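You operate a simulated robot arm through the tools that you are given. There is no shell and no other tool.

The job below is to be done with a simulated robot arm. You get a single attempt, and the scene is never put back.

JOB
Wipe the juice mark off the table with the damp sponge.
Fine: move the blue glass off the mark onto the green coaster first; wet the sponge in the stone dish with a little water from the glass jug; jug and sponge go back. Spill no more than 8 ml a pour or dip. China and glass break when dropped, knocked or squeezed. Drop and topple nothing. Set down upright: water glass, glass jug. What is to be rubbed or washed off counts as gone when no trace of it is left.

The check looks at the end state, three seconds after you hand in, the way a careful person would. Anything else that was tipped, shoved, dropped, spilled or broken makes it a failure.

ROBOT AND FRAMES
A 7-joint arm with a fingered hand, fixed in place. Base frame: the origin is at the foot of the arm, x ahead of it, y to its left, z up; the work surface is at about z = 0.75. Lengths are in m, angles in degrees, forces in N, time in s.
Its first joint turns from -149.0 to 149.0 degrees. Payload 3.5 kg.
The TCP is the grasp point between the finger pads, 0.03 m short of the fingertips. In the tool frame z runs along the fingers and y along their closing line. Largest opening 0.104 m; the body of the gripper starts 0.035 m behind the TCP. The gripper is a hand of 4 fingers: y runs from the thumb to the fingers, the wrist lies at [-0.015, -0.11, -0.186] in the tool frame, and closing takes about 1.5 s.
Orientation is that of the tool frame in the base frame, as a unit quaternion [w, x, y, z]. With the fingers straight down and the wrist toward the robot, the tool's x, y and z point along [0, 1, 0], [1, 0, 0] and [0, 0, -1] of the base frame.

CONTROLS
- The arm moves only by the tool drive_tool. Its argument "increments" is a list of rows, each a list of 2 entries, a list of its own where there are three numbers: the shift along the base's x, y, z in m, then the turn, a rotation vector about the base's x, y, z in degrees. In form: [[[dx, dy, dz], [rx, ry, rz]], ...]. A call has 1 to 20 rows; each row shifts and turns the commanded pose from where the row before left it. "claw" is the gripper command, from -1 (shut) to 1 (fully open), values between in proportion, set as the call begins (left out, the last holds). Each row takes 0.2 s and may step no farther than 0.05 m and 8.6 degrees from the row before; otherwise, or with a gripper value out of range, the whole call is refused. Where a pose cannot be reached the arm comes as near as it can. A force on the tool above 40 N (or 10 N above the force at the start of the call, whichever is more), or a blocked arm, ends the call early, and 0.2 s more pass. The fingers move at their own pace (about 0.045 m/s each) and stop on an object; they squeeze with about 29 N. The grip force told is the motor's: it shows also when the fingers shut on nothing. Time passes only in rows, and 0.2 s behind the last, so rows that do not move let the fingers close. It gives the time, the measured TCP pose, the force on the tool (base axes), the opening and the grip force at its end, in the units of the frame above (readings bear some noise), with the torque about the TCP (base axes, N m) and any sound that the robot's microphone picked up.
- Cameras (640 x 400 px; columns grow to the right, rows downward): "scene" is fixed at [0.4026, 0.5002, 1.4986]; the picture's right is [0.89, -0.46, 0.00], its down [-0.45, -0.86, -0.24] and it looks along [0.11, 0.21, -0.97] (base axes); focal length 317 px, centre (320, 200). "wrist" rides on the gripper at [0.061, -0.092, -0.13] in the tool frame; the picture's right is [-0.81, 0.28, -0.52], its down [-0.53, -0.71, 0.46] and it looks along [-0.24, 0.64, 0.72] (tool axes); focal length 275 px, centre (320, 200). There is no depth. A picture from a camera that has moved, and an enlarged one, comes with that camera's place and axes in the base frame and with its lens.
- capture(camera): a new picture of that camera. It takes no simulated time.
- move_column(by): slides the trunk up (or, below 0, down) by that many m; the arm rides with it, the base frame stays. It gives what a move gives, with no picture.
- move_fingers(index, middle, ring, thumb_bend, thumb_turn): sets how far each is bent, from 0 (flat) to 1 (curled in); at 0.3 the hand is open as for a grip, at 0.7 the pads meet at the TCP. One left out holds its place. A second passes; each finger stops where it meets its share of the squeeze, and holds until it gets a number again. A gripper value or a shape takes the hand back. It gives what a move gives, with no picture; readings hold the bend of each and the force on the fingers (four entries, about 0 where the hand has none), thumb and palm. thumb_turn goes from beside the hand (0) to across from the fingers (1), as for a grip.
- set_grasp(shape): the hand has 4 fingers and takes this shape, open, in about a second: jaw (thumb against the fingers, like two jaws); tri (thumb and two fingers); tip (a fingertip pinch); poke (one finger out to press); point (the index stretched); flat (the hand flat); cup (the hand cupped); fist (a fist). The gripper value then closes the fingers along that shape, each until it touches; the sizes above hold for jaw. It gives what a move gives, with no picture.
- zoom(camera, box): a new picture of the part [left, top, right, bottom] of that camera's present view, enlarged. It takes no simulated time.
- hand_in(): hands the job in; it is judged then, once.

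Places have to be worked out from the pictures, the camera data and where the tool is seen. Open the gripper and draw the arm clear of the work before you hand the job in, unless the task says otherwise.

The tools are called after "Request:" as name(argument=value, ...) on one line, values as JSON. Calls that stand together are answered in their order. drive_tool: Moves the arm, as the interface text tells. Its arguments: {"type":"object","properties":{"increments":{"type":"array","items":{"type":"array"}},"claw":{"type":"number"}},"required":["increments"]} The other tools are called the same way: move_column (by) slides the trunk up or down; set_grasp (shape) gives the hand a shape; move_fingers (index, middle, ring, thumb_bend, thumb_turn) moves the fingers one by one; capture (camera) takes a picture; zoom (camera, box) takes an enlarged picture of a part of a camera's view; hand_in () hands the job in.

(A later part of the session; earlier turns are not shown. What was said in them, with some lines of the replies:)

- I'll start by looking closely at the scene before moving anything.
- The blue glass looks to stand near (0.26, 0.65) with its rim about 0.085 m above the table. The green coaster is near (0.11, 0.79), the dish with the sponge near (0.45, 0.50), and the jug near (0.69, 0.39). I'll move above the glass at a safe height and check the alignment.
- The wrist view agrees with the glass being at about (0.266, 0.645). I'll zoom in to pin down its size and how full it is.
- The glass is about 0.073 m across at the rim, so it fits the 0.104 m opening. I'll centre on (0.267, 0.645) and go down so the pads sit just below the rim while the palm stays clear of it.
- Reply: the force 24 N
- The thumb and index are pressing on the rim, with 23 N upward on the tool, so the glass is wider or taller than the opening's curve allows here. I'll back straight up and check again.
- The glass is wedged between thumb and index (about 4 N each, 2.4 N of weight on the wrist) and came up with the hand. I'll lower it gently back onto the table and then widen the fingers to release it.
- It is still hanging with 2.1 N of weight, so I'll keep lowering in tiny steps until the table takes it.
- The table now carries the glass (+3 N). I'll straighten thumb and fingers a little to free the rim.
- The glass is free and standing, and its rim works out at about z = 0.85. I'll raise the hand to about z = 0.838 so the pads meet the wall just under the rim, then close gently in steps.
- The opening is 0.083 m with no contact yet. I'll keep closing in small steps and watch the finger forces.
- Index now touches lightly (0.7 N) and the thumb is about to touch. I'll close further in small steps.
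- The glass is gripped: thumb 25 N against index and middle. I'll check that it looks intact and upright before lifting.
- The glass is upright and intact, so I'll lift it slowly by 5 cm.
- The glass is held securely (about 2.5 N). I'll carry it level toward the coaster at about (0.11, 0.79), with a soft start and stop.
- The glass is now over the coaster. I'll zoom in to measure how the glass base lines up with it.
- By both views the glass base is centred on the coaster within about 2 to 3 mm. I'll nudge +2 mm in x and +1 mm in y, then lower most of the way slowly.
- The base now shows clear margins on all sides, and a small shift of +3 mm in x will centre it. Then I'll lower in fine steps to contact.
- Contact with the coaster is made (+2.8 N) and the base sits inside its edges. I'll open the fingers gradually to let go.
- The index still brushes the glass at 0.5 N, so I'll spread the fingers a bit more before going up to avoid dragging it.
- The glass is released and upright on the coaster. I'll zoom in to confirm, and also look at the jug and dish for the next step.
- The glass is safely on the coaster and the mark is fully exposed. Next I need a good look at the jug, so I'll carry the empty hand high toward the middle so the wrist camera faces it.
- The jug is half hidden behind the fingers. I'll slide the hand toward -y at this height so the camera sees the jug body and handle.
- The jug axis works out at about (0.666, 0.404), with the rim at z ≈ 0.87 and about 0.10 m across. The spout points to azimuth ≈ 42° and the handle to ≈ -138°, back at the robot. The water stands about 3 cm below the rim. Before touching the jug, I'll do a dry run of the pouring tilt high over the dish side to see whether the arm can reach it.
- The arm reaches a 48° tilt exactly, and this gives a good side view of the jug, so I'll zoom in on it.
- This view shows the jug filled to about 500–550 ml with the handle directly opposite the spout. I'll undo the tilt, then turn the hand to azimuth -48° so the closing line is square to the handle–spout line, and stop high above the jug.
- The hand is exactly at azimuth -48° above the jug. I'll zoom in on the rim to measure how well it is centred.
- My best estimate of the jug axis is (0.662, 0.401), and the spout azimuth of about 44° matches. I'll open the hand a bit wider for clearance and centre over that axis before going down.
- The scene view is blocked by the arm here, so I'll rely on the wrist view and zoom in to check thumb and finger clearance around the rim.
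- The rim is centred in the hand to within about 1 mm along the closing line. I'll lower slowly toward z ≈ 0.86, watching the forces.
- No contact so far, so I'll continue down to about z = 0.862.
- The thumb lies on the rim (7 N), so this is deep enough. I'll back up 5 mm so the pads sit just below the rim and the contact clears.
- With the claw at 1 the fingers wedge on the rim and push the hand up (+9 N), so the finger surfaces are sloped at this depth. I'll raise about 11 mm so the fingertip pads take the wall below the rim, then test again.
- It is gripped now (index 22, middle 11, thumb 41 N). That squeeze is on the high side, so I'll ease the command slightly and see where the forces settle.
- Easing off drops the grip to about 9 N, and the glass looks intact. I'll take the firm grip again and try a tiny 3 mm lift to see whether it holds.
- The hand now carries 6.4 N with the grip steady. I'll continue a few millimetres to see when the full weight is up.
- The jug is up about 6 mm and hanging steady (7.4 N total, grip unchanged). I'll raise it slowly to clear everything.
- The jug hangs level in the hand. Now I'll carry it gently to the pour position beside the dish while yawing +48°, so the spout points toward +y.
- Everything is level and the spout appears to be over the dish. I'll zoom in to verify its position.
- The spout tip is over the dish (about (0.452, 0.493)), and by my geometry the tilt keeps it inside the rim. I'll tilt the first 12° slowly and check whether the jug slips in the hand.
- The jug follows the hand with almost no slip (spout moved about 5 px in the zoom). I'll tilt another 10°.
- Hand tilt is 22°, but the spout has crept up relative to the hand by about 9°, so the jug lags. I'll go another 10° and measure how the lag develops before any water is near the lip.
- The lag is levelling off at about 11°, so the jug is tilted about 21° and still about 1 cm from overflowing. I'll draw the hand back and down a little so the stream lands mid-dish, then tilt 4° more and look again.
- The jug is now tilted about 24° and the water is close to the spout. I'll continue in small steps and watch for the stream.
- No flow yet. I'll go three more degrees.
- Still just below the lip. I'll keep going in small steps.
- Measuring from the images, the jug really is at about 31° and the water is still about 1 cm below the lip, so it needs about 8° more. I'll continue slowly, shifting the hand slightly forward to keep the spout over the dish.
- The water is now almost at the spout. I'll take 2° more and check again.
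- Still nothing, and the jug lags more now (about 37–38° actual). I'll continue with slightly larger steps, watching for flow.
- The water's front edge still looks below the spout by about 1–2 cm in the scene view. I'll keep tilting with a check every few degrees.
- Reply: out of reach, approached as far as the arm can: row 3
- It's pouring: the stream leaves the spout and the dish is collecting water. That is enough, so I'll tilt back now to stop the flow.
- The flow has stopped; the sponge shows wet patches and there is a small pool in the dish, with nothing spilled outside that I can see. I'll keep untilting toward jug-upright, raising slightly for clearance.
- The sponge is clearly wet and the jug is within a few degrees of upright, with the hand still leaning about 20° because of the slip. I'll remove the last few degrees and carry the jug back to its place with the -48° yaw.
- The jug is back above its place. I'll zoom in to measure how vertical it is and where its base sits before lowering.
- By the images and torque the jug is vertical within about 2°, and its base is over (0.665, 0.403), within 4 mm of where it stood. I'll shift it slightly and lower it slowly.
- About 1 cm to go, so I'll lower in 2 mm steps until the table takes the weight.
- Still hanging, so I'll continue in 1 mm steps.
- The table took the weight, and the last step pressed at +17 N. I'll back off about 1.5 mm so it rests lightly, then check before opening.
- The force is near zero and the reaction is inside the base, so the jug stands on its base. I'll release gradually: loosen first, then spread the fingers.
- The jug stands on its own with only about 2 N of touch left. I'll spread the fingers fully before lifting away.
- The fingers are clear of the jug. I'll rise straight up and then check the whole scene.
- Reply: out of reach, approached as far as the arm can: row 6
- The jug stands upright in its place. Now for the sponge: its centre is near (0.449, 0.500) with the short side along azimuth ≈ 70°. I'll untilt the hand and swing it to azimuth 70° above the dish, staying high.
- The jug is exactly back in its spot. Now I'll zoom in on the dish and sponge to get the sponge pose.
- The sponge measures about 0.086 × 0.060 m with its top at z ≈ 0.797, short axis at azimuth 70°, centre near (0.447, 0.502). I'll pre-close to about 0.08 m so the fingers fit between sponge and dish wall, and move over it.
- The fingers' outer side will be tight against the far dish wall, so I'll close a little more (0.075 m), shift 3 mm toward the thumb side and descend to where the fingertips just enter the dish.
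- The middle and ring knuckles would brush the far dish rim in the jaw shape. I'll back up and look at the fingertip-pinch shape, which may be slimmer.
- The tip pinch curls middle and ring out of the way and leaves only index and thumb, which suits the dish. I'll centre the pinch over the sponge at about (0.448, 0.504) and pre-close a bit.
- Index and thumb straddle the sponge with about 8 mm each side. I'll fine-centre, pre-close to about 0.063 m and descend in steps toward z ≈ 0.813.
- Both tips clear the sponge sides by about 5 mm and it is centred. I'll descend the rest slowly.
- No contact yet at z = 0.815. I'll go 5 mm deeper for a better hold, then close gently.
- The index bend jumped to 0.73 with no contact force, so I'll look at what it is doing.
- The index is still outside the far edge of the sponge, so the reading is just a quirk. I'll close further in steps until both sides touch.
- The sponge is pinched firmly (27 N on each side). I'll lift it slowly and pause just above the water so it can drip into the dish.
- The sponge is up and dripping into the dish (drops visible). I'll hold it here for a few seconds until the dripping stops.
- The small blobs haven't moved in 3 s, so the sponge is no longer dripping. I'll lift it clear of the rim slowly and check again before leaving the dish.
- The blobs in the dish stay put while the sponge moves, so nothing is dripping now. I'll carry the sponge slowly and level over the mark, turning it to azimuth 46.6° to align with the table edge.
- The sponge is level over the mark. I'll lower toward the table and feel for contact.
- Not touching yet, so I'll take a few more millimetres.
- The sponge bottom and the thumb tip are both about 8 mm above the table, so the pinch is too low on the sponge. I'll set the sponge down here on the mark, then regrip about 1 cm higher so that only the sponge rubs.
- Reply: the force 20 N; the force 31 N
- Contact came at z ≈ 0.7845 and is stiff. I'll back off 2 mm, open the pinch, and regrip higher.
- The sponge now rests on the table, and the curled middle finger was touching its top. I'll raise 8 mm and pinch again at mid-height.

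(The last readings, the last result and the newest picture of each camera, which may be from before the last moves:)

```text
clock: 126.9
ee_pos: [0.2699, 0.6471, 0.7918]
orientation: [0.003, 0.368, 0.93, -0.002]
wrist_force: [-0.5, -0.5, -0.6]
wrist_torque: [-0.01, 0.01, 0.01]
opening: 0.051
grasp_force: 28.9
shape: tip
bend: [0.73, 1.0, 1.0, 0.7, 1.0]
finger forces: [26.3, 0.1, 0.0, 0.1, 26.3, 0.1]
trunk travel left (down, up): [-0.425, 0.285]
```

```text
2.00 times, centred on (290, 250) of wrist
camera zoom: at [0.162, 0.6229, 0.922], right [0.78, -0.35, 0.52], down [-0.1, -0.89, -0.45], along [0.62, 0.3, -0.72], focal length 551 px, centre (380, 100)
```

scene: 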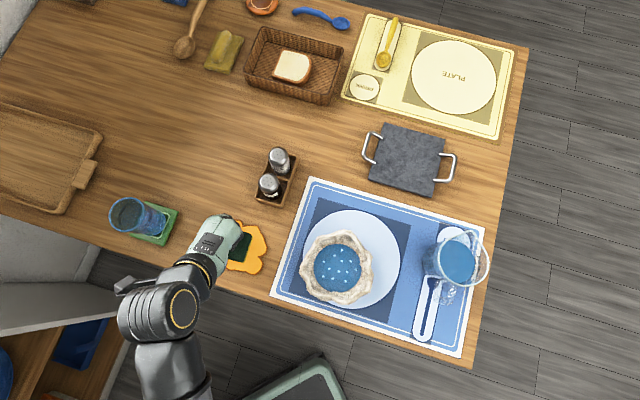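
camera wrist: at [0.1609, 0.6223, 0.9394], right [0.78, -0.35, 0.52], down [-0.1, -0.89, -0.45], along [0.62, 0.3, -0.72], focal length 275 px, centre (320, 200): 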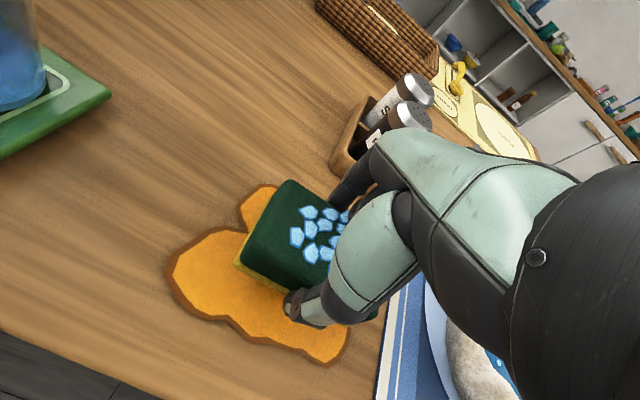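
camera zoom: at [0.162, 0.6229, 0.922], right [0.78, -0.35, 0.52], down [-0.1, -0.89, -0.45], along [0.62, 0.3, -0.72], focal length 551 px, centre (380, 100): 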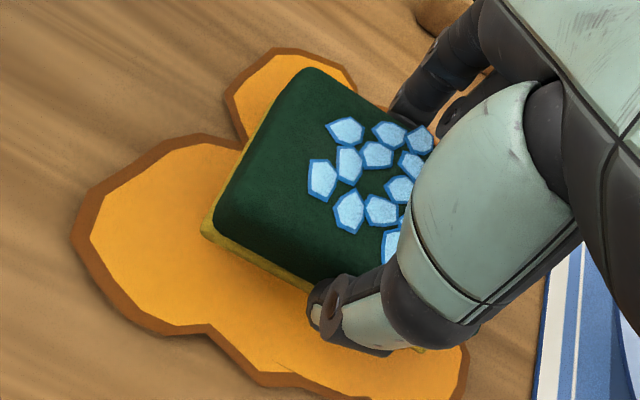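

Good mid-height grip, with the sponge flat on the table. I'll press lightly and do a first short stroke to see how the mark responds.

Request:
drive_tool(increments=[[[0, 0, -0.001], [0, 0, 0]], [[0, 0, -0.0005], [0, 0, 0]], [[0, 0, 0], [0, 0, 0]]])

Request:
drive_tool(increments=[[[-0.00727, 0.00687, 0], [0, 0, 0]], [[-0.00727, 0.00687, 0], [0, 0, 0]], [[-0.00727, 0.00687, 0], [0, 0, 0]], [[-0.00727, 0.00687, 0], [0, 0, 0]], [[-0.00727, 0.00687, 0], [0, 0, 0]], [[0, 0, 0], [0, 0, 0]]])

Request:
capture(camera="wrist")

Request:
zoom(camera="scene", box=[180, 195, 300, 290])

```text
clock: 127.7
ee_pos: [0.269, 0.647, 0.7898]
orientation: [0.004, 0.368, 0.93, -0.002]
wrist_force: [1.2, 0.7, 7.0]
wrist_torque: [0.0, -0.07, -0.01]
opening: 0.0512
grasp_force: 29.6
shape: tip
bend: [0.73, 1.0, 1.0, 0.71, 1.0]
finger forces: [27.6, 0.1, 0.0, 0.1, 26.8, 0.0]
trunk travel left (down, up): [-0.425, 0.285]
```

```text
clock: 129.1
ee_pos: [0.2331, 0.6806, 0.79]
orientation: [0.003, 0.368, 0.93, -0.002]
wrist_force: [2.7, -1.4, 10.1]
wrist_torque: [-0.02, -0.08, 0.0]
opening: 0.051
grasp_force: 28.9
shape: tip
bend: [0.73, 1.0, 1.0, 0.7, 1.0]
finger forces: [28.5, 0.0, 0.0, 0.0, 27.9, 0.0]
trunk travel left (down, up): [-0.425, 0.285]
```

```text
taken
camera wrist: at [0.1245, 0.656, 0.9208], right [0.78, -0.35, 0.52], down [-0.1, -0.89, -0.45], along [0.62, 0.3, -0.72], focal length 275 px, centre (320, 200)
```

wrist: 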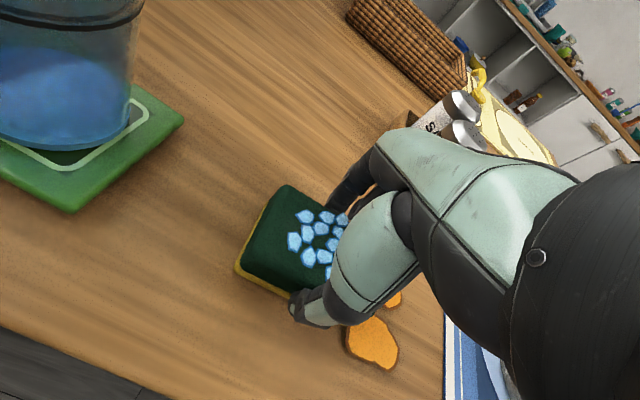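

```text
4.21 times, centred on (240, 242) of scene
camera zoom: at [0.4026, 0.5002, 1.4986], right [0.89, -0.46, 0.0], down [-0.45, -0.86, -0.24], along [0.11, 0.21, -0.97], focal length 1333 px, centre (657, 21)
```

zoom: 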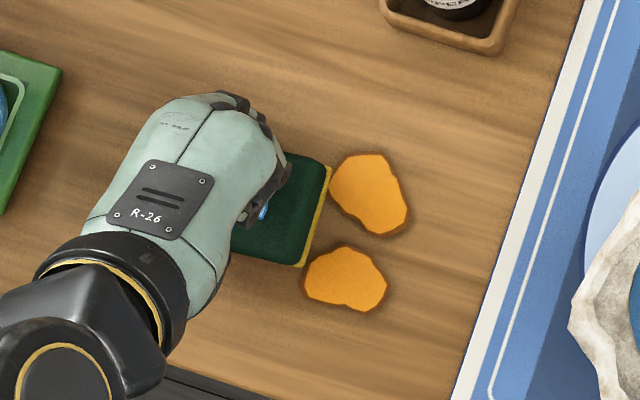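

Very effective: most of the mark is gone after one stroke, with two patches left. I'll wipe back across toward the mat, stopping short of it.

Request:
drive_tool(increments=[[[0.00836, -0.0079, 0], [0, 0, 0]], [[0.00836, -0.0079, 0], [0, 0, 0]], [[0.00836, -0.0079, 0], [0, 0, 0]], [[0.00836, -0.0079, 0], [0, 0, 0]], [[0.00836, -0.0079, 0], [0, 0, 0]], [[0.00836, -0.0079, 0], [0, 0, 0]], [[0.00836, -0.0079, 0], [0, 0, 0]], [[0.00836, -0.0079, 0], [0, 0, 0]], [[0, 0, 0], [0, 0, 0]]])

Request:
capture(camera="wrist")

Request:
zoom(camera="scene", box=[180, 195, 300, 290])

```text
clock: 131.1
ee_pos: [0.2996, 0.619, 0.7917]
orientation: [0.003, 0.368, 0.93, -0.001]
wrist_force: [-2.2, 1.7, 10.9]
wrist_torque: [0.04, 0.05, -0.01]
opening: 0.0515
grasp_force: 29.2
shape: tip
bend: [0.73, 1.0, 1.0, 0.71, 1.0]
finger forces: [27.7, 0.0, 0.0, 0.0, 28.1, 0.0]
trunk travel left (down, up): [-0.425, 0.285]
```

```text
taken
camera wrist: at [0.1921, 0.5936, 0.9208], right [0.78, -0.35, 0.52], down [-0.1, -0.89, -0.45], along [0.62, 0.3, -0.72], focal length 275 px, centre (320, 200)
```

wrist: 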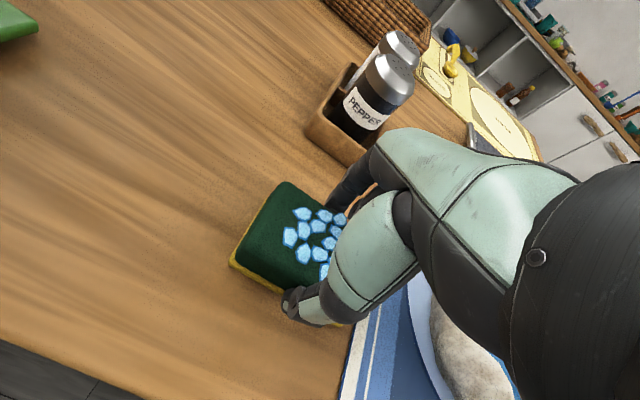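

```text
4.21 times, centred on (240, 242) of scene
camera zoom: at [0.4026, 0.5002, 1.4986], right [0.89, -0.46, 0.0], down [-0.45, -0.86, -0.24], along [0.11, 0.21, -0.97], focal length 1333 px, centre (657, 21)
```

zoom: 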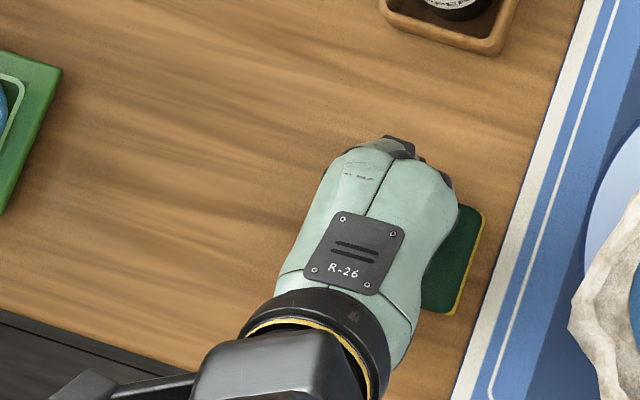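

No orange is visible any more. To be sure nothing is left at the margins, I'll wipe the upper band and then the lower band of the old outline as well.

Request:
drive_tool(increments=[[[0.0078, 0.0082, 0], [0, 0, 0]], [[0.0078, 0.0082, 0], [0, 0, 0]], [[0.0078, 0.0082, 0], [0, 0, 0]], [[-0.0082, 0.0077, 0], [0, 0, 0]], [[-0.0082, 0.0077, 0], [0, 0, 0]], [[-0.0082, 0.0077, 0], [0, 0, 0]], [[-0.0082, 0.0077, 0], [0, 0, 0]], [[-0.0082, 0.0077, 0], [0, 0, 0]], [[-0.0082, 0.0077, 0], [0, 0, 0]], [[-0.0082, 0.0077, 0], [0, 0, 0]], [[-0.0082, 0.0077, 0], [0, 0, 0]], [[0, 0, 0], [0, 0, 0]]])

Request:
drive_tool(increments=[[[-0.0078, -0.0083, 0], [0, 0, 0]], [[-0.0078, -0.0083, 0], [0, 0, 0]], [[-0.0078, -0.0083, 0], [0, 0, 0]], [[-0.0078, -0.0083, 0], [0, 0, 0]], [[-0.0078, -0.0083, 0], [0, 0, 0]], [[-0.0078, -0.0083, 0], [0, 0, 0]], [[-0.0078, -0.0083, 0], [0, 0, 0]], [[0.0082, -0.0077, 0], [0, 0, 0]], [[0.0082, -0.0077, 0], [0, 0, 0]], [[0.0082, -0.0077, 0], [0, 0, 0]], [[0.0082, -0.0077, 0], [0, 0, 0]], [[0.0082, -0.0077, 0], [0, 0, 0]], [[0.0082, -0.0077, 0], [0, 0, 0]], [[0.0082, -0.0077, 0], [0, 0, 0]], [[0.0082, -0.0077, 0], [0, 0, 0]], [[0, 0, 0], [0, 0, 0]]])

Request:
capture(camera="scene")

Request:
capture(camera="wrist")

```text
clock: 133.7
ee_pos: [0.2574, 0.7046, 0.7906]
orientation: [0.003, 0.368, 0.93, -0.002]
wrist_force: [1.6, -0.2, 1.6]
wrist_torque: [0.02, -0.02, 0.02]
opening: 0.0519
grasp_force: 28.8
shape: tip
bend: [0.74, 1.0, 1.0, 0.7, 1.0]
finger forces: [29.6, 0.1, 0.0, 0.0, 29.4, 0.0]
trunk travel left (down, up): [-0.425, 0.285]
```

```text
clock: 137.1
ee_pos: [0.2691, 0.5845, 0.7906]
orientation: [0.003, 0.368, 0.93, -0.003]
wrist_force: [-1.3, 1.2, 5.0]
wrist_torque: [0.02, 0.03, 0.04]
opening: 0.0516
grasp_force: 28.9
shape: tip
bend: [0.74, 1.0, 1.0, 0.71, 1.0]
finger forces: [27.4, 0.0, 0.0, 0.0, 27.8, 0.1]
trunk travel left (down, up): [-0.425, 0.285]
```

```text
taken
```

scene: 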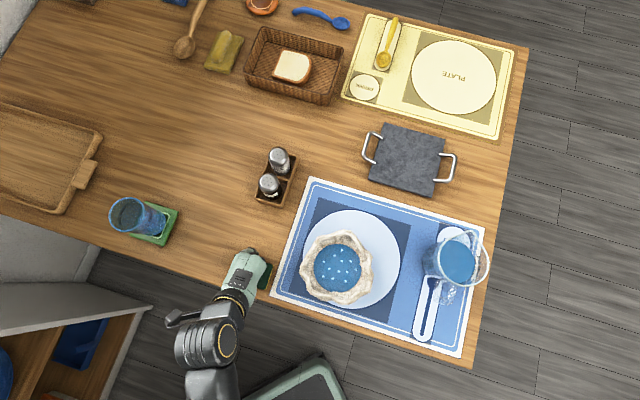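

```text
taken
camera wrist: at [0.1616, 0.5604, 0.9211], right [0.78, -0.35, 0.52], down [-0.1, -0.89, -0.45], along [0.62, 0.3, -0.72], focal length 275 px, centre (320, 200)
```

wrist: 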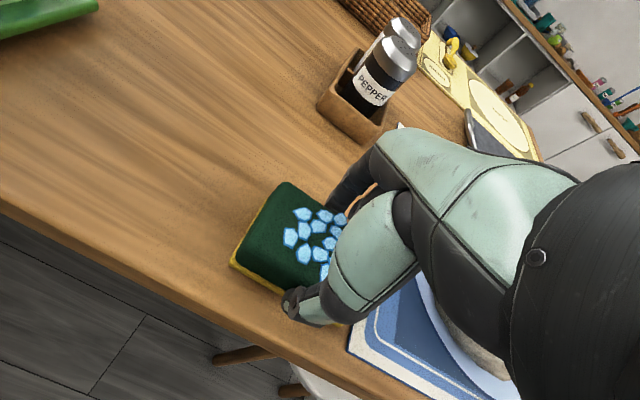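

The mark looks completely gone. I'll lift the sponge straight up and inspect the whole wiped area.

Request:
drive_tool(increments=[[[0, 0, 0.005], [0, 0, 0]], [[0, 0, 0.01], [0, 0, 0]], [[0, 0, 0.015], [0, 0, 0]], [[0, 0, 0.02], [0, 0, 0]], [[0, 0, 0.02], [0, 0, 0]], [[0, 0, 0.015], [0, 0, 0]], [[0, 0, 0.01], [0, 0, 0]], [[0, 0, 0], [0, 0, 0]]])

Request:
capture(camera="wrist")

Request:
zoom(camera="scene", box=[180, 195, 300, 290])

```text
clock: 138.9
ee_pos: [0.2687, 0.5855, 0.8856]
orientation: [0.004, 0.368, 0.93, -0.002]
wrist_force: [-0.2, 0.1, -0.1]
wrist_torque: [0.03, 0.0, -0.02]
opening: 0.0517
grasp_force: 28.4
shape: tip
bend: [0.74, 1.0, 1.0, 0.71, 1.0]
finger forces: [27.6, 0.0, 0.1, 0.0, 27.6, 0.1]
trunk travel left (down, up): [-0.425, 0.285]
```

```text
taken
camera wrist: at [0.1611, 0.5609, 1.0153], right [0.78, -0.35, 0.52], down [-0.1, -0.89, -0.45], along [0.62, 0.3, -0.72], focal length 275 px, centre (320, 200)
```

wrist: 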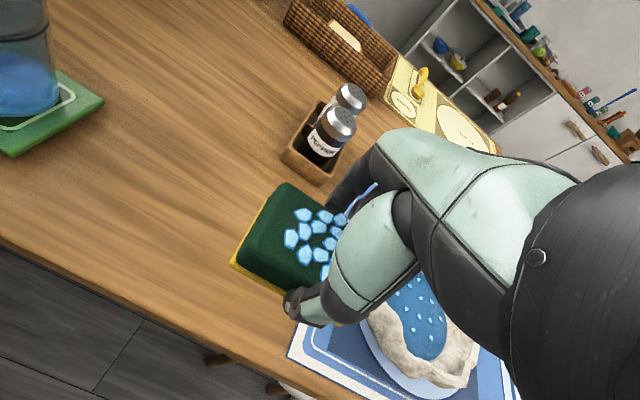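

```text
4.21 times, centred on (240, 242) of scene
camera zoom: at [0.4026, 0.5002, 1.4986], right [0.89, -0.46, 0.0], down [-0.45, -0.86, -0.24], along [0.11, 0.21, -0.97], focal length 1333 px, centre (657, 21)
```

zoom: 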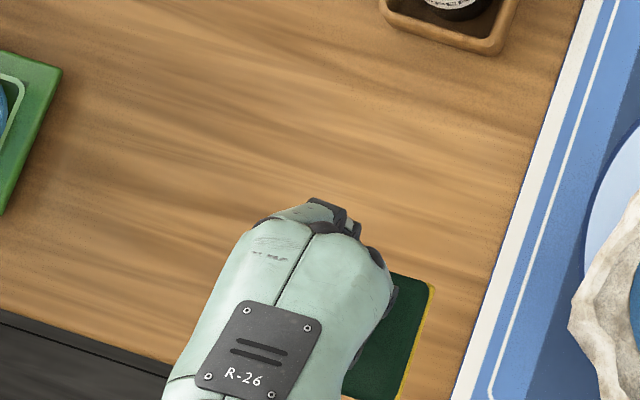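

The wiped table looks clean in both views. Now I'll carry the sponge back over the dish, turning it to its original azimuth of 70°.

Request:
drive_tool(increments=[[[0.005, -0.002, 0.003], [0, 0, 1]], [[0.01, -0.0043, 0.003], [0, 0, 1.5]], [[0.0133, -0.0058, 0.003], [0, 0, 1.7]], [[0.0133, -0.0058, 0], [0, 0, 1.7]], [[0.0133, -0.0058, 0], [0, 0, 1.7]], [[0.0133, -0.0058, 0], [0, 0, 1.7]], [[0.0133, -0.0058, 0], [0, 0, 1.7]], [[0.0133, -0.0058, 0], [0, 0, 1.7]], [[0.0133, -0.0058, 0], [0, 0, 1.7]], [[0.0133, -0.0058, 0], [0, 0, 1.7]], [[0.0133, -0.0058, 0], [0, 0, 1.7]], [[0.0133, -0.0058, 0], [0, 0, 1.7]], [[0.0133, -0.0058, 0], [0, 0, 1.7]], [[0.01, -0.0042, 0], [0, 0, 1.5]], [[0.006, -0.0026, 0], [0, 0, 0.5]], [[0.001, 0, 0], [0, 0, 0]], [[0, 0, 0], [0, 0, 0]]])

Request:
capture(camera="wrist")

Request:
capture(camera="scene")

```text
clock: 142.5
ee_pos: [0.4488, 0.5079, 0.8938]
orientation: [0.003, 0.174, 0.985, -0.002]
wrist_force: [0.4, 0.5, 0.1]
wrist_torque: [0.03, 0.01, 0.02]
opening: 0.0515
grasp_force: 28.4
shape: tip
bend: [0.74, 1.0, 1.0, 0.71, 1.0]
finger forces: [27.7, 0.0, 0.0, 0.0, 27.6, 0.0]
trunk travel left (down, up): [-0.425, 0.285]
```

```text
taken
camera wrist: at [0.358, 0.4427, 1.0252], right [0.85, -0.02, 0.52], down [0.26, -0.85, -0.45], along [0.45, 0.52, -0.72], focal length 275 px, centre (320, 200)
```

wrist: 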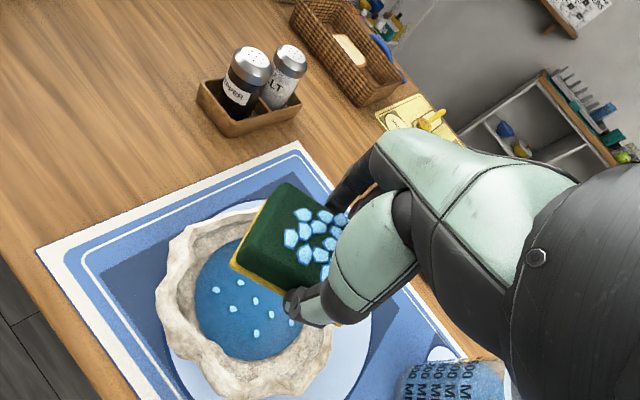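

```text
taken
```

scene: 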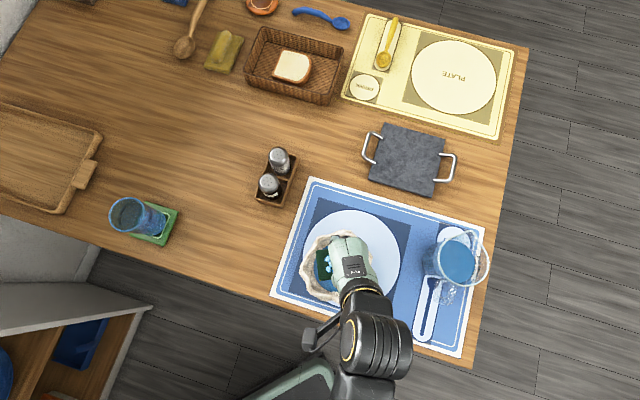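

The table is clean where the mark was. I'll zoom in to verify that there are no faint traces before putting the sponge down.

Request:
zoom(camera="scene", box=[190, 200, 290, 290])

Request:
zoom(camera="wrist", box=[150, 170, 420, 390])

```text
4.44 times, centred on (240, 245) of scene
camera zoom: at [0.4026, 0.5002, 1.4986], right [0.89, -0.46, 0.0], down [-0.45, -0.86, -0.24], along [0.11, 0.21, -0.97], focal length 1407 px, centre (676, 0)
```

zoom: 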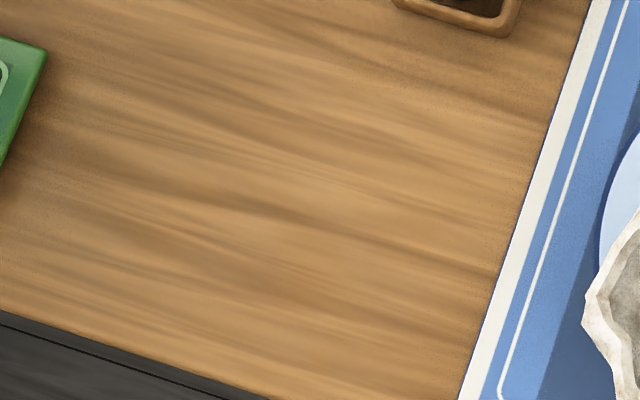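

```text
1.82 times, centred on (285, 280) of wrist
camera zoom: at [0.358, 0.4427, 1.0252], right [0.85, -0.02, 0.52], down [0.26, -0.85, -0.45], along [0.45, 0.52, -0.72], focal length 500 px, centre (384, 54)
```

zoom: 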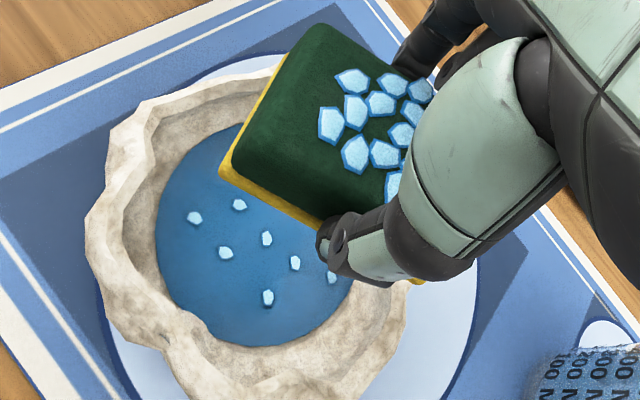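

There is no trace left on the table. I'll lower the sponge straight back into the dish, slowly.

Request:
drive_tool(increments=[[[0, 0, -0.008], [0, 0, 0]], [[0, 0, -0.01], [0, 0, 0]], [[0, 0, -0.01], [0, 0, 0]], [[0, 0, -0.01], [0, 0, 0]], [[0, 0, -0.01], [0, 0, 0]], [[0, 0, -0.008], [0, 0, 0]], [[0, 0, -0.006], [0, 0, 0]], [[0, 0, -0.004], [0, 0, 0]], [[0, 0, 0], [0, 0, 0]]])

Request:
zoom(camera="wrist", box=[150, 130, 420, 390])

```text
clock: 144.5
ee_pos: [0.4461, 0.5082, 0.8285]
orientation: [0.004, 0.173, 0.985, -0.001]
wrist_force: [0.1, 0.4, -0.1]
wrist_torque: [0.01, 0.02, -0.01]
opening: 0.0516
grasp_force: 29.2
shape: tip
bend: [0.74, 1.0, 1.0, 0.71, 1.0]
finger forces: [27.6, 0.0, 0.1, 0.1, 27.6, 0.0]
trunk travel left (down, up): [-0.425, 0.285]
```

```text
1.54 times, centred on (285, 260) of wrist
camera zoom: at [0.3569, 0.4427, 0.9582], right [0.85, -0.02, 0.52], down [0.26, -0.85, -0.45], along [0.45, 0.52, -0.72], focal length 424 px, centre (374, 108)
```

zoom: 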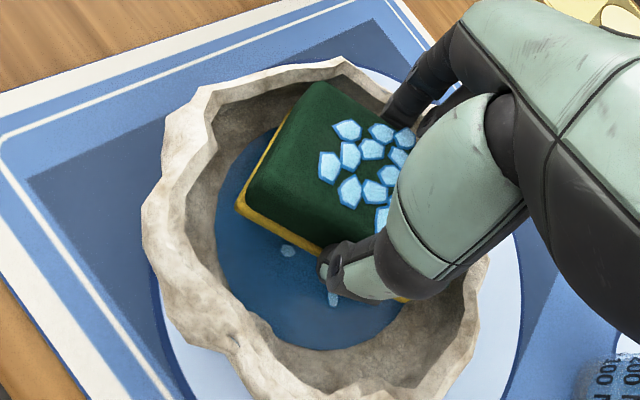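

Request:
drive_tool(increments=[[[0, 0, -0.003], [0, 0, 0]], [[0, 0, -0.003], [0, 0, 0]], [[0, 0, -0.002], [0, 0, 0]], [[0, 0, 0], [0, 0, 0]]])

Request:
drive_tool(increments=[[[0, 0, -0.001], [0, 0, 0]], [[0, 0, -0.001], [0, 0, 0]], [[0, 0, 0], [0, 0, 0]]])

```text
clock: 145.5
ee_pos: [0.447, 0.5084, 0.8208]
orientation: [0.003, 0.174, 0.985, -0.001]
wrist_force: [-0.2, 0.9, -0.8]
wrist_torque: [0.01, -0.03, -0.01]
opening: 0.0516
grasp_force: 29.0
shape: tip
bend: [0.74, 1.0, 1.0, 0.71, 1.0]
finger forces: [27.5, 0.0, 0.0, 0.1, 27.7, 0.0]
trunk travel left (down, up): [-0.425, 0.285]
```

```text
clock: 146.3
ee_pos: [0.4465, 0.5081, 0.8193]
orientation: [0.003, 0.173, 0.985, -0.002]
wrist_force: [0.2, -0.3, -0.6]
wrist_torque: [0.01, 0.0, -0.03]
opening: 0.0514
grasp_force: 28.5
shape: tip
bend: [0.74, 1.0, 1.0, 0.71, 1.0]
finger forces: [27.5, 0.0, 0.0, 0.1, 27.5, 0.0]
trunk travel left (down, up): [-0.425, 0.285]
```

I expect contact around z = 0.816, so I'll continue in 1 mm steps.

Request:
drive_tool(increments=[[[0, 0, -0.001], [0, 0, 0]], [[0, 0, -0.001], [0, 0, 0]], [[0, 0, 0], [0, 0, 0]]])

Request:
drive_tool(increments=[[[0, 0, -0.001], [0, 0, 0]], [[0, 0, -0.001], [0, 0, 0]], [[0, 0, 0], [0, 0, 0]]])

```text
clock: 147.1
ee_pos: [0.4465, 0.5076, 0.8168]
orientation: [0.003, 0.174, 0.985, -0.002]
wrist_force: [0.6, 0.1, -0.4]
wrist_torque: [0.0, 0.02, -0.02]
opening: 0.0515
grasp_force: 29.7
shape: tip
bend: [0.74, 1.0, 1.0, 0.71, 1.0]
finger forces: [27.6, 0.1, 0.0, 0.0, 27.6, 0.0]
trunk travel left (down, up): [-0.425, 0.285]
```

```text
clock: 147.9
ee_pos: [0.4459, 0.5084, 0.815]
orientation: [0.005, 0.173, 0.985, -0.001]
wrist_force: [0.1, 2.2, 6.3]
wrist_torque: [0.0, 0.0, -0.02]
opening: 0.0516
grasp_force: 29.4
shape: tip
bend: [0.74, 1.0, 1.0, 0.71, 1.0]
finger forces: [28.6, 0.0, 0.0, 0.0, 26.8, 0.0]
trunk travel left (down, up): [-0.425, 0.285]
```

The sponge touches the dish floor (+6 N). I'll open the pinch to the width that cleared the dish earlier, check, and withdraw upward.

Request:
drive_tool(increments=[[[0, 0, 0.0005], [0, 0, 0]], [[0, 0, 0], [0, 0, 0]], [[0, 0, 0], [0, 0, 0]]], claw=0.22)

Request:
zoom(camera="wrist", box=[150, 130, 420, 390])

```text
clock: 148.7
ee_pos: [0.4466, 0.5081, 0.815]
orientation: [0.004, 0.173, 0.985, -0.001]
wrist_force: [0.4, 0.9, -1.2]
wrist_torque: [-0.03, 0.0, -0.02]
opening: 0.0631
grasp_force: 0.0
shape: tip
bend: [0.3, 0.98, 0.99, 0.64, 1.0]
finger forces: [0.0, 0.0, 0.0, 0.1, 0.1, 0.1]
trunk travel left (down, up): [-0.425, 0.285]
```

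```text
1.54 times, centred on (285, 260) of wrist
camera zoom: at [0.3578, 0.4427, 0.9453], right [0.85, -0.02, 0.52], down [0.26, -0.85, -0.45], along [0.45, 0.52, -0.72], focal length 424 px, centre (374, 108)
```

zoom: 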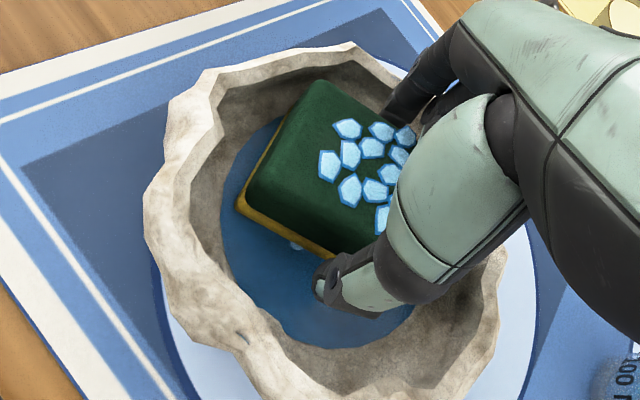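

The pinch is open with no contact on either side. I'll rise straight out of the dish.

Request:
drive_tool(increments=[[[0, 0, 0.004], [0, 0, 0]], [[0, 0, 0.006], [0, 0, 0]], [[0, 0, 0.01], [0, 0, 0]], [[0, 0, 0.015], [0, 0, 0]], [[0, 0, 0.02], [0, 0, 0]], [[0, 0, 0.03], [0, 0, 0]], [[0, 0, 0.03], [0, 0, 0]], [[0, 0, 0.03], [0, 0, 0]], [[0, 0, 0], [0, 0, 0]]])

Request:
capture(camera="wrist")

Request:
capture(camera="scene")

```text
clock: 150.7
ee_pos: [0.445, 0.5087, 0.9632]
orientation: [0.003, 0.173, 0.985, -0.002]
wrist_force: [0.4, -0.2, -0.3]
wrist_torque: [-0.01, -0.02, 0.02]
opening: 0.063
grasp_force: 0.0
shape: tip
bend: [0.3, 0.98, 0.99, 0.64, 1.0]
finger forces: [0.0, 0.1, 0.0, 0.0, 0.1, 0.0]
trunk travel left (down, up): [-0.425, 0.285]
```

```text
taken
camera wrist: at [0.3566, 0.4441, 1.0938], right [0.85, -0.02, 0.52], down [0.26, -0.85, -0.45], along [0.45, 0.52, -0.72], focal length 275 px, centre (320, 200)
```

wrist: 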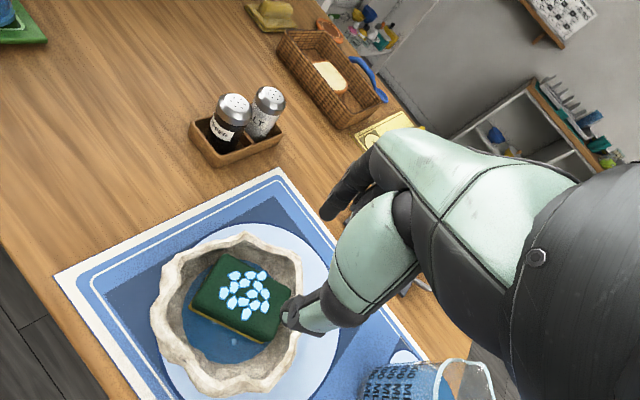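

```text
taken
```

scene: 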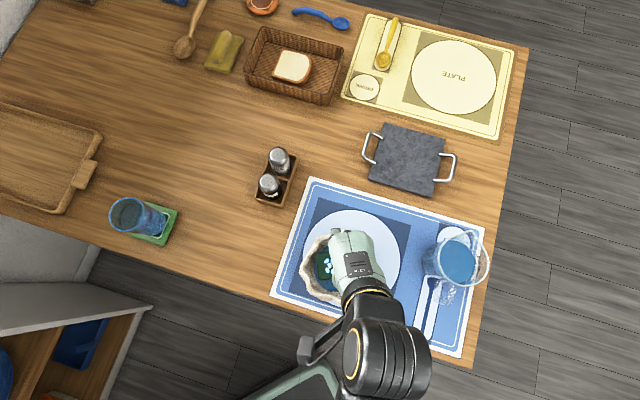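

The sponge lies flat in the dish again. I'll open the hand and retreat up and back toward the starting pose, well clear of everything.

Request:
drive_tool(increments=[[[0, 0, 0.04], [0, 0, 0]], [[0, 0, 0.04], [0, 0, 0]], [[0, 0, 0.04], [0, 0, 0]], [[0, 0, 0.04], [0, 0, 0]], [[0, 0, 0.03], [0, 0, 0]], [[0, 0, 0], [0, 0, 0]]], claw=1)

Request:
set_grasp(shape="jaw")

Request:
drive_tool(increments=[[[-0.01, 0.018, 0], [0, 0, -6.4]], [[-0.01, 0.018, 0], [0, 0, -6.4]], [[-0.01, 0.018, 0], [0, 0, -6.4]], [[-0.01, 0.018, 0], [0, 0, -6.4]], [[-0.01, 0.018, 0], [0, 0, -6.4]], [[-0.01, 0.018, 0], [0, 0, -6.4]], [[-0.011, 0.018, 0], [0, 0, -6.4]], [[-0.011, 0.018, 0], [0, 0, -6.4]], [[-0.011, 0.018, 0], [0, 0, -6.4]], [[-0.011, 0.02, 0], [0, 0, -6.4]], [[-0.011, 0.02, 0], [0, 0, -6]], [[0, 0, 0], [0, 0, 0]]], claw=1)

Request:
capture(camera="scene")

Request:
capture(camera="wrist")

```text
clock: 152.1
ee_pos: [0.4466, 0.5086, 1.1527]
orientation: [0.003, 0.174, 0.985, -0.002]
wrist_force: [0.5, 0.5, -0.6]
wrist_torque: [-0.01, 0.03, -0.01]
opening: 0.1034
grasp_force: 0.0
shape: tip
bend: [0.3, 0.98, 0.99, 0.3, 0.98]
finger forces: [0.0, 0.1, 0.0, 0.1, 0.0, 0.0]
trunk travel left (down, up): [-0.425, 0.285]
```

```text
clock: 153.0
ee_pos: [0.4474, 0.5098, 1.1515]
orientation: [0.003, 0.174, 0.985, -0.001]
wrist_force: [-0.4, 0.5, 0.0]
wrist_torque: [0.0, 0.02, 0.03]
opening: 0.1036
grasp_force: 0.1
shape: jaw
bend: [0.3, 0.3, 0.3, 0.3, 0.98]
finger forces: [0.0, 0.0, 0.0, 0.0, 0.0, 0.0]
trunk travel left (down, up): [-0.425, 0.285]
```

```text
clock: 155.6
ee_pos: [0.3319, 0.7096, 1.1496]
orientation: [0.003, 0.707, 0.707, -0.002]
wrist_force: [0.3, -0.3, -0.2]
wrist_torque: [-0.02, 0.03, 0.0]
opening: 0.1036
grasp_force: 0.1
shape: jaw
bend: [0.3, 0.3, 0.3, 0.3, 0.98]
finger forces: [0.0, 0.0, 0.1, 0.0, 0.1, 0.0]
trunk travel left (down, up): [-0.425, 0.285]
```

```text
taken
```

scene: 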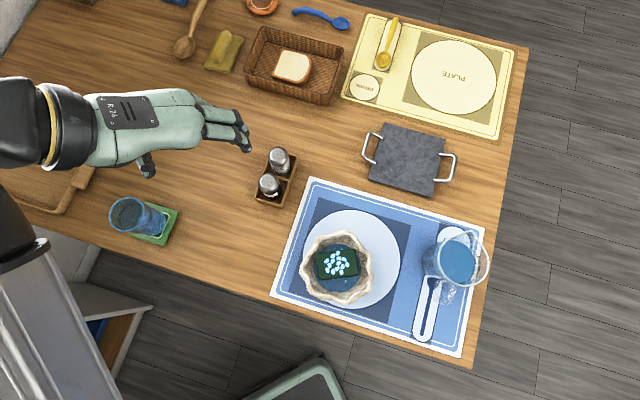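

```text
taken
camera wrist: at [0.2407, 0.7727, 1.2799], right [0.28, -0.81, 0.52], down [-0.71, -0.54, -0.45], along [0.64, -0.25, -0.72], focal length 275 px, centre (320, 200)
```

wrist: 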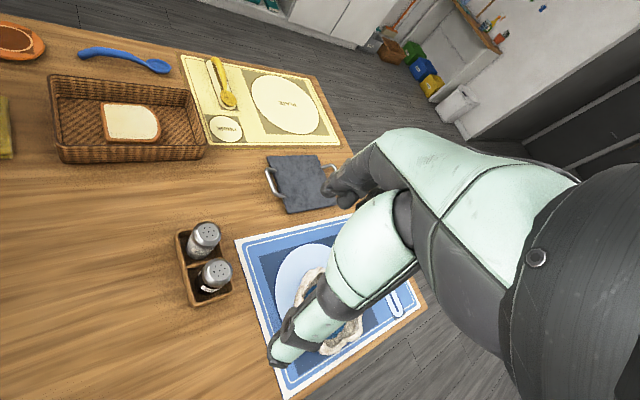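

The hand is open and clear. I'll do a last close check of the jug, dish, glass and wiped area before handing in.

Request:
zoom(camera="scene", box=[270, 170, 500, 314])

Request:
zoom(camera="scene", box=[90, 180, 290, 292])

Request:
zoom(camera="scene", box=[280, 215, 400, 315])

```text
2.78 times, centred on (385, 242) of scene
camera zoom: at [0.4026, 0.5002, 1.4986], right [0.89, -0.46, 0.0], down [-0.45, -0.86, -0.24], along [0.11, 0.21, -0.97], focal length 880 px, centre (139, 83)
```

zoom: 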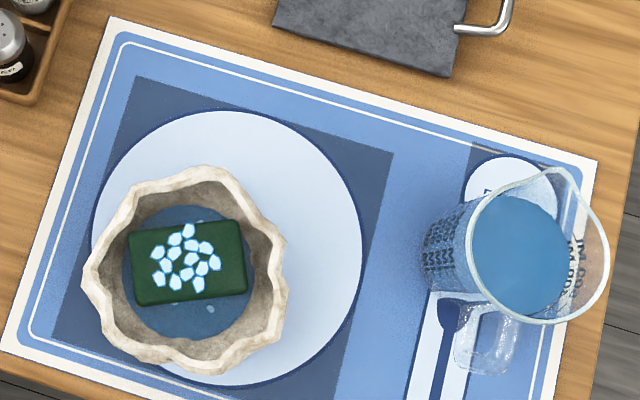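

```text
3.20 times, centred on (190, 236) of scene
camera zoom: at [0.4026, 0.5002, 1.4986], right [0.89, -0.46, 0.0], down [-0.45, -0.86, -0.24], along [0.11, 0.21, -0.97], focal length 1013 px, centre (736, 85)
```

zoom: 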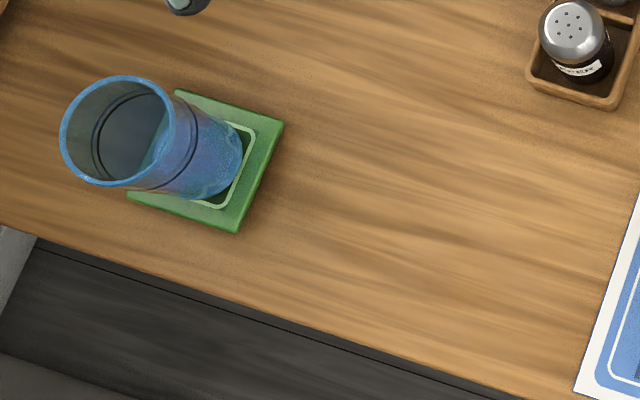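

```text
4.00 times, centred on (340, 265) of scene
camera zoom: at [0.4026, 0.5002, 1.4986], right [0.89, -0.46, 0.0], down [-0.45, -0.86, -0.24], along [0.11, 0.21, -0.97], focal length 1267 px, centre (240, -60)
```

zoom: 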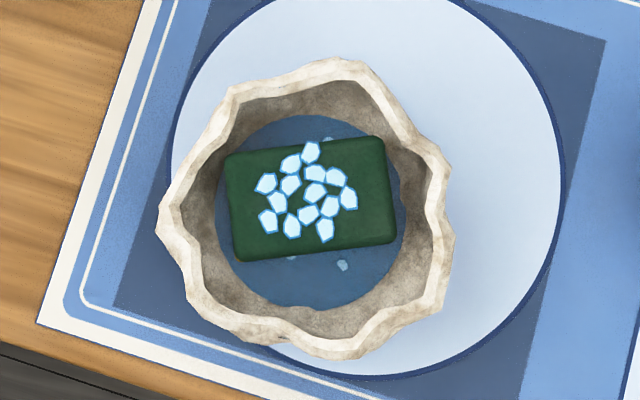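

Everything checks out. The glass is upright on the coaster, the jug is upright in its original spot, and the damp sponge is back in the dish. The table shows no trace of the mark, nothing is spilled, and the hand is open and clear, so I'm handing in.

Request:
hand_in()

```text
The job is handed in.
```

The juice mark is wiped off the table, and the last close-up pictures show no trace of it. The job is handed in; I have not seen the result of the check.

- **Blue glass:** it stands upright on the green coaster. On the first try it jammed between thumb and index finger and came up about 4 cm. I set it back on the table and gripped it again; it looks undamaged.
- **Glass jug:** it is upright and back where it started. It slipped about 20° in the hand during the pour, and I corrected for that when setting it down. I saw no spill outside the dish.
- **Sponge:** it is damp and back in the stone dish, about half a centimetre from where it was.
- **Water in the dish:** there is a shallow pool around the sponge. I poured a little more than I meant to, but it stayed well below the rim.

I saw nothing else moved, tipped or broken. The hand is open and well clear of the table.
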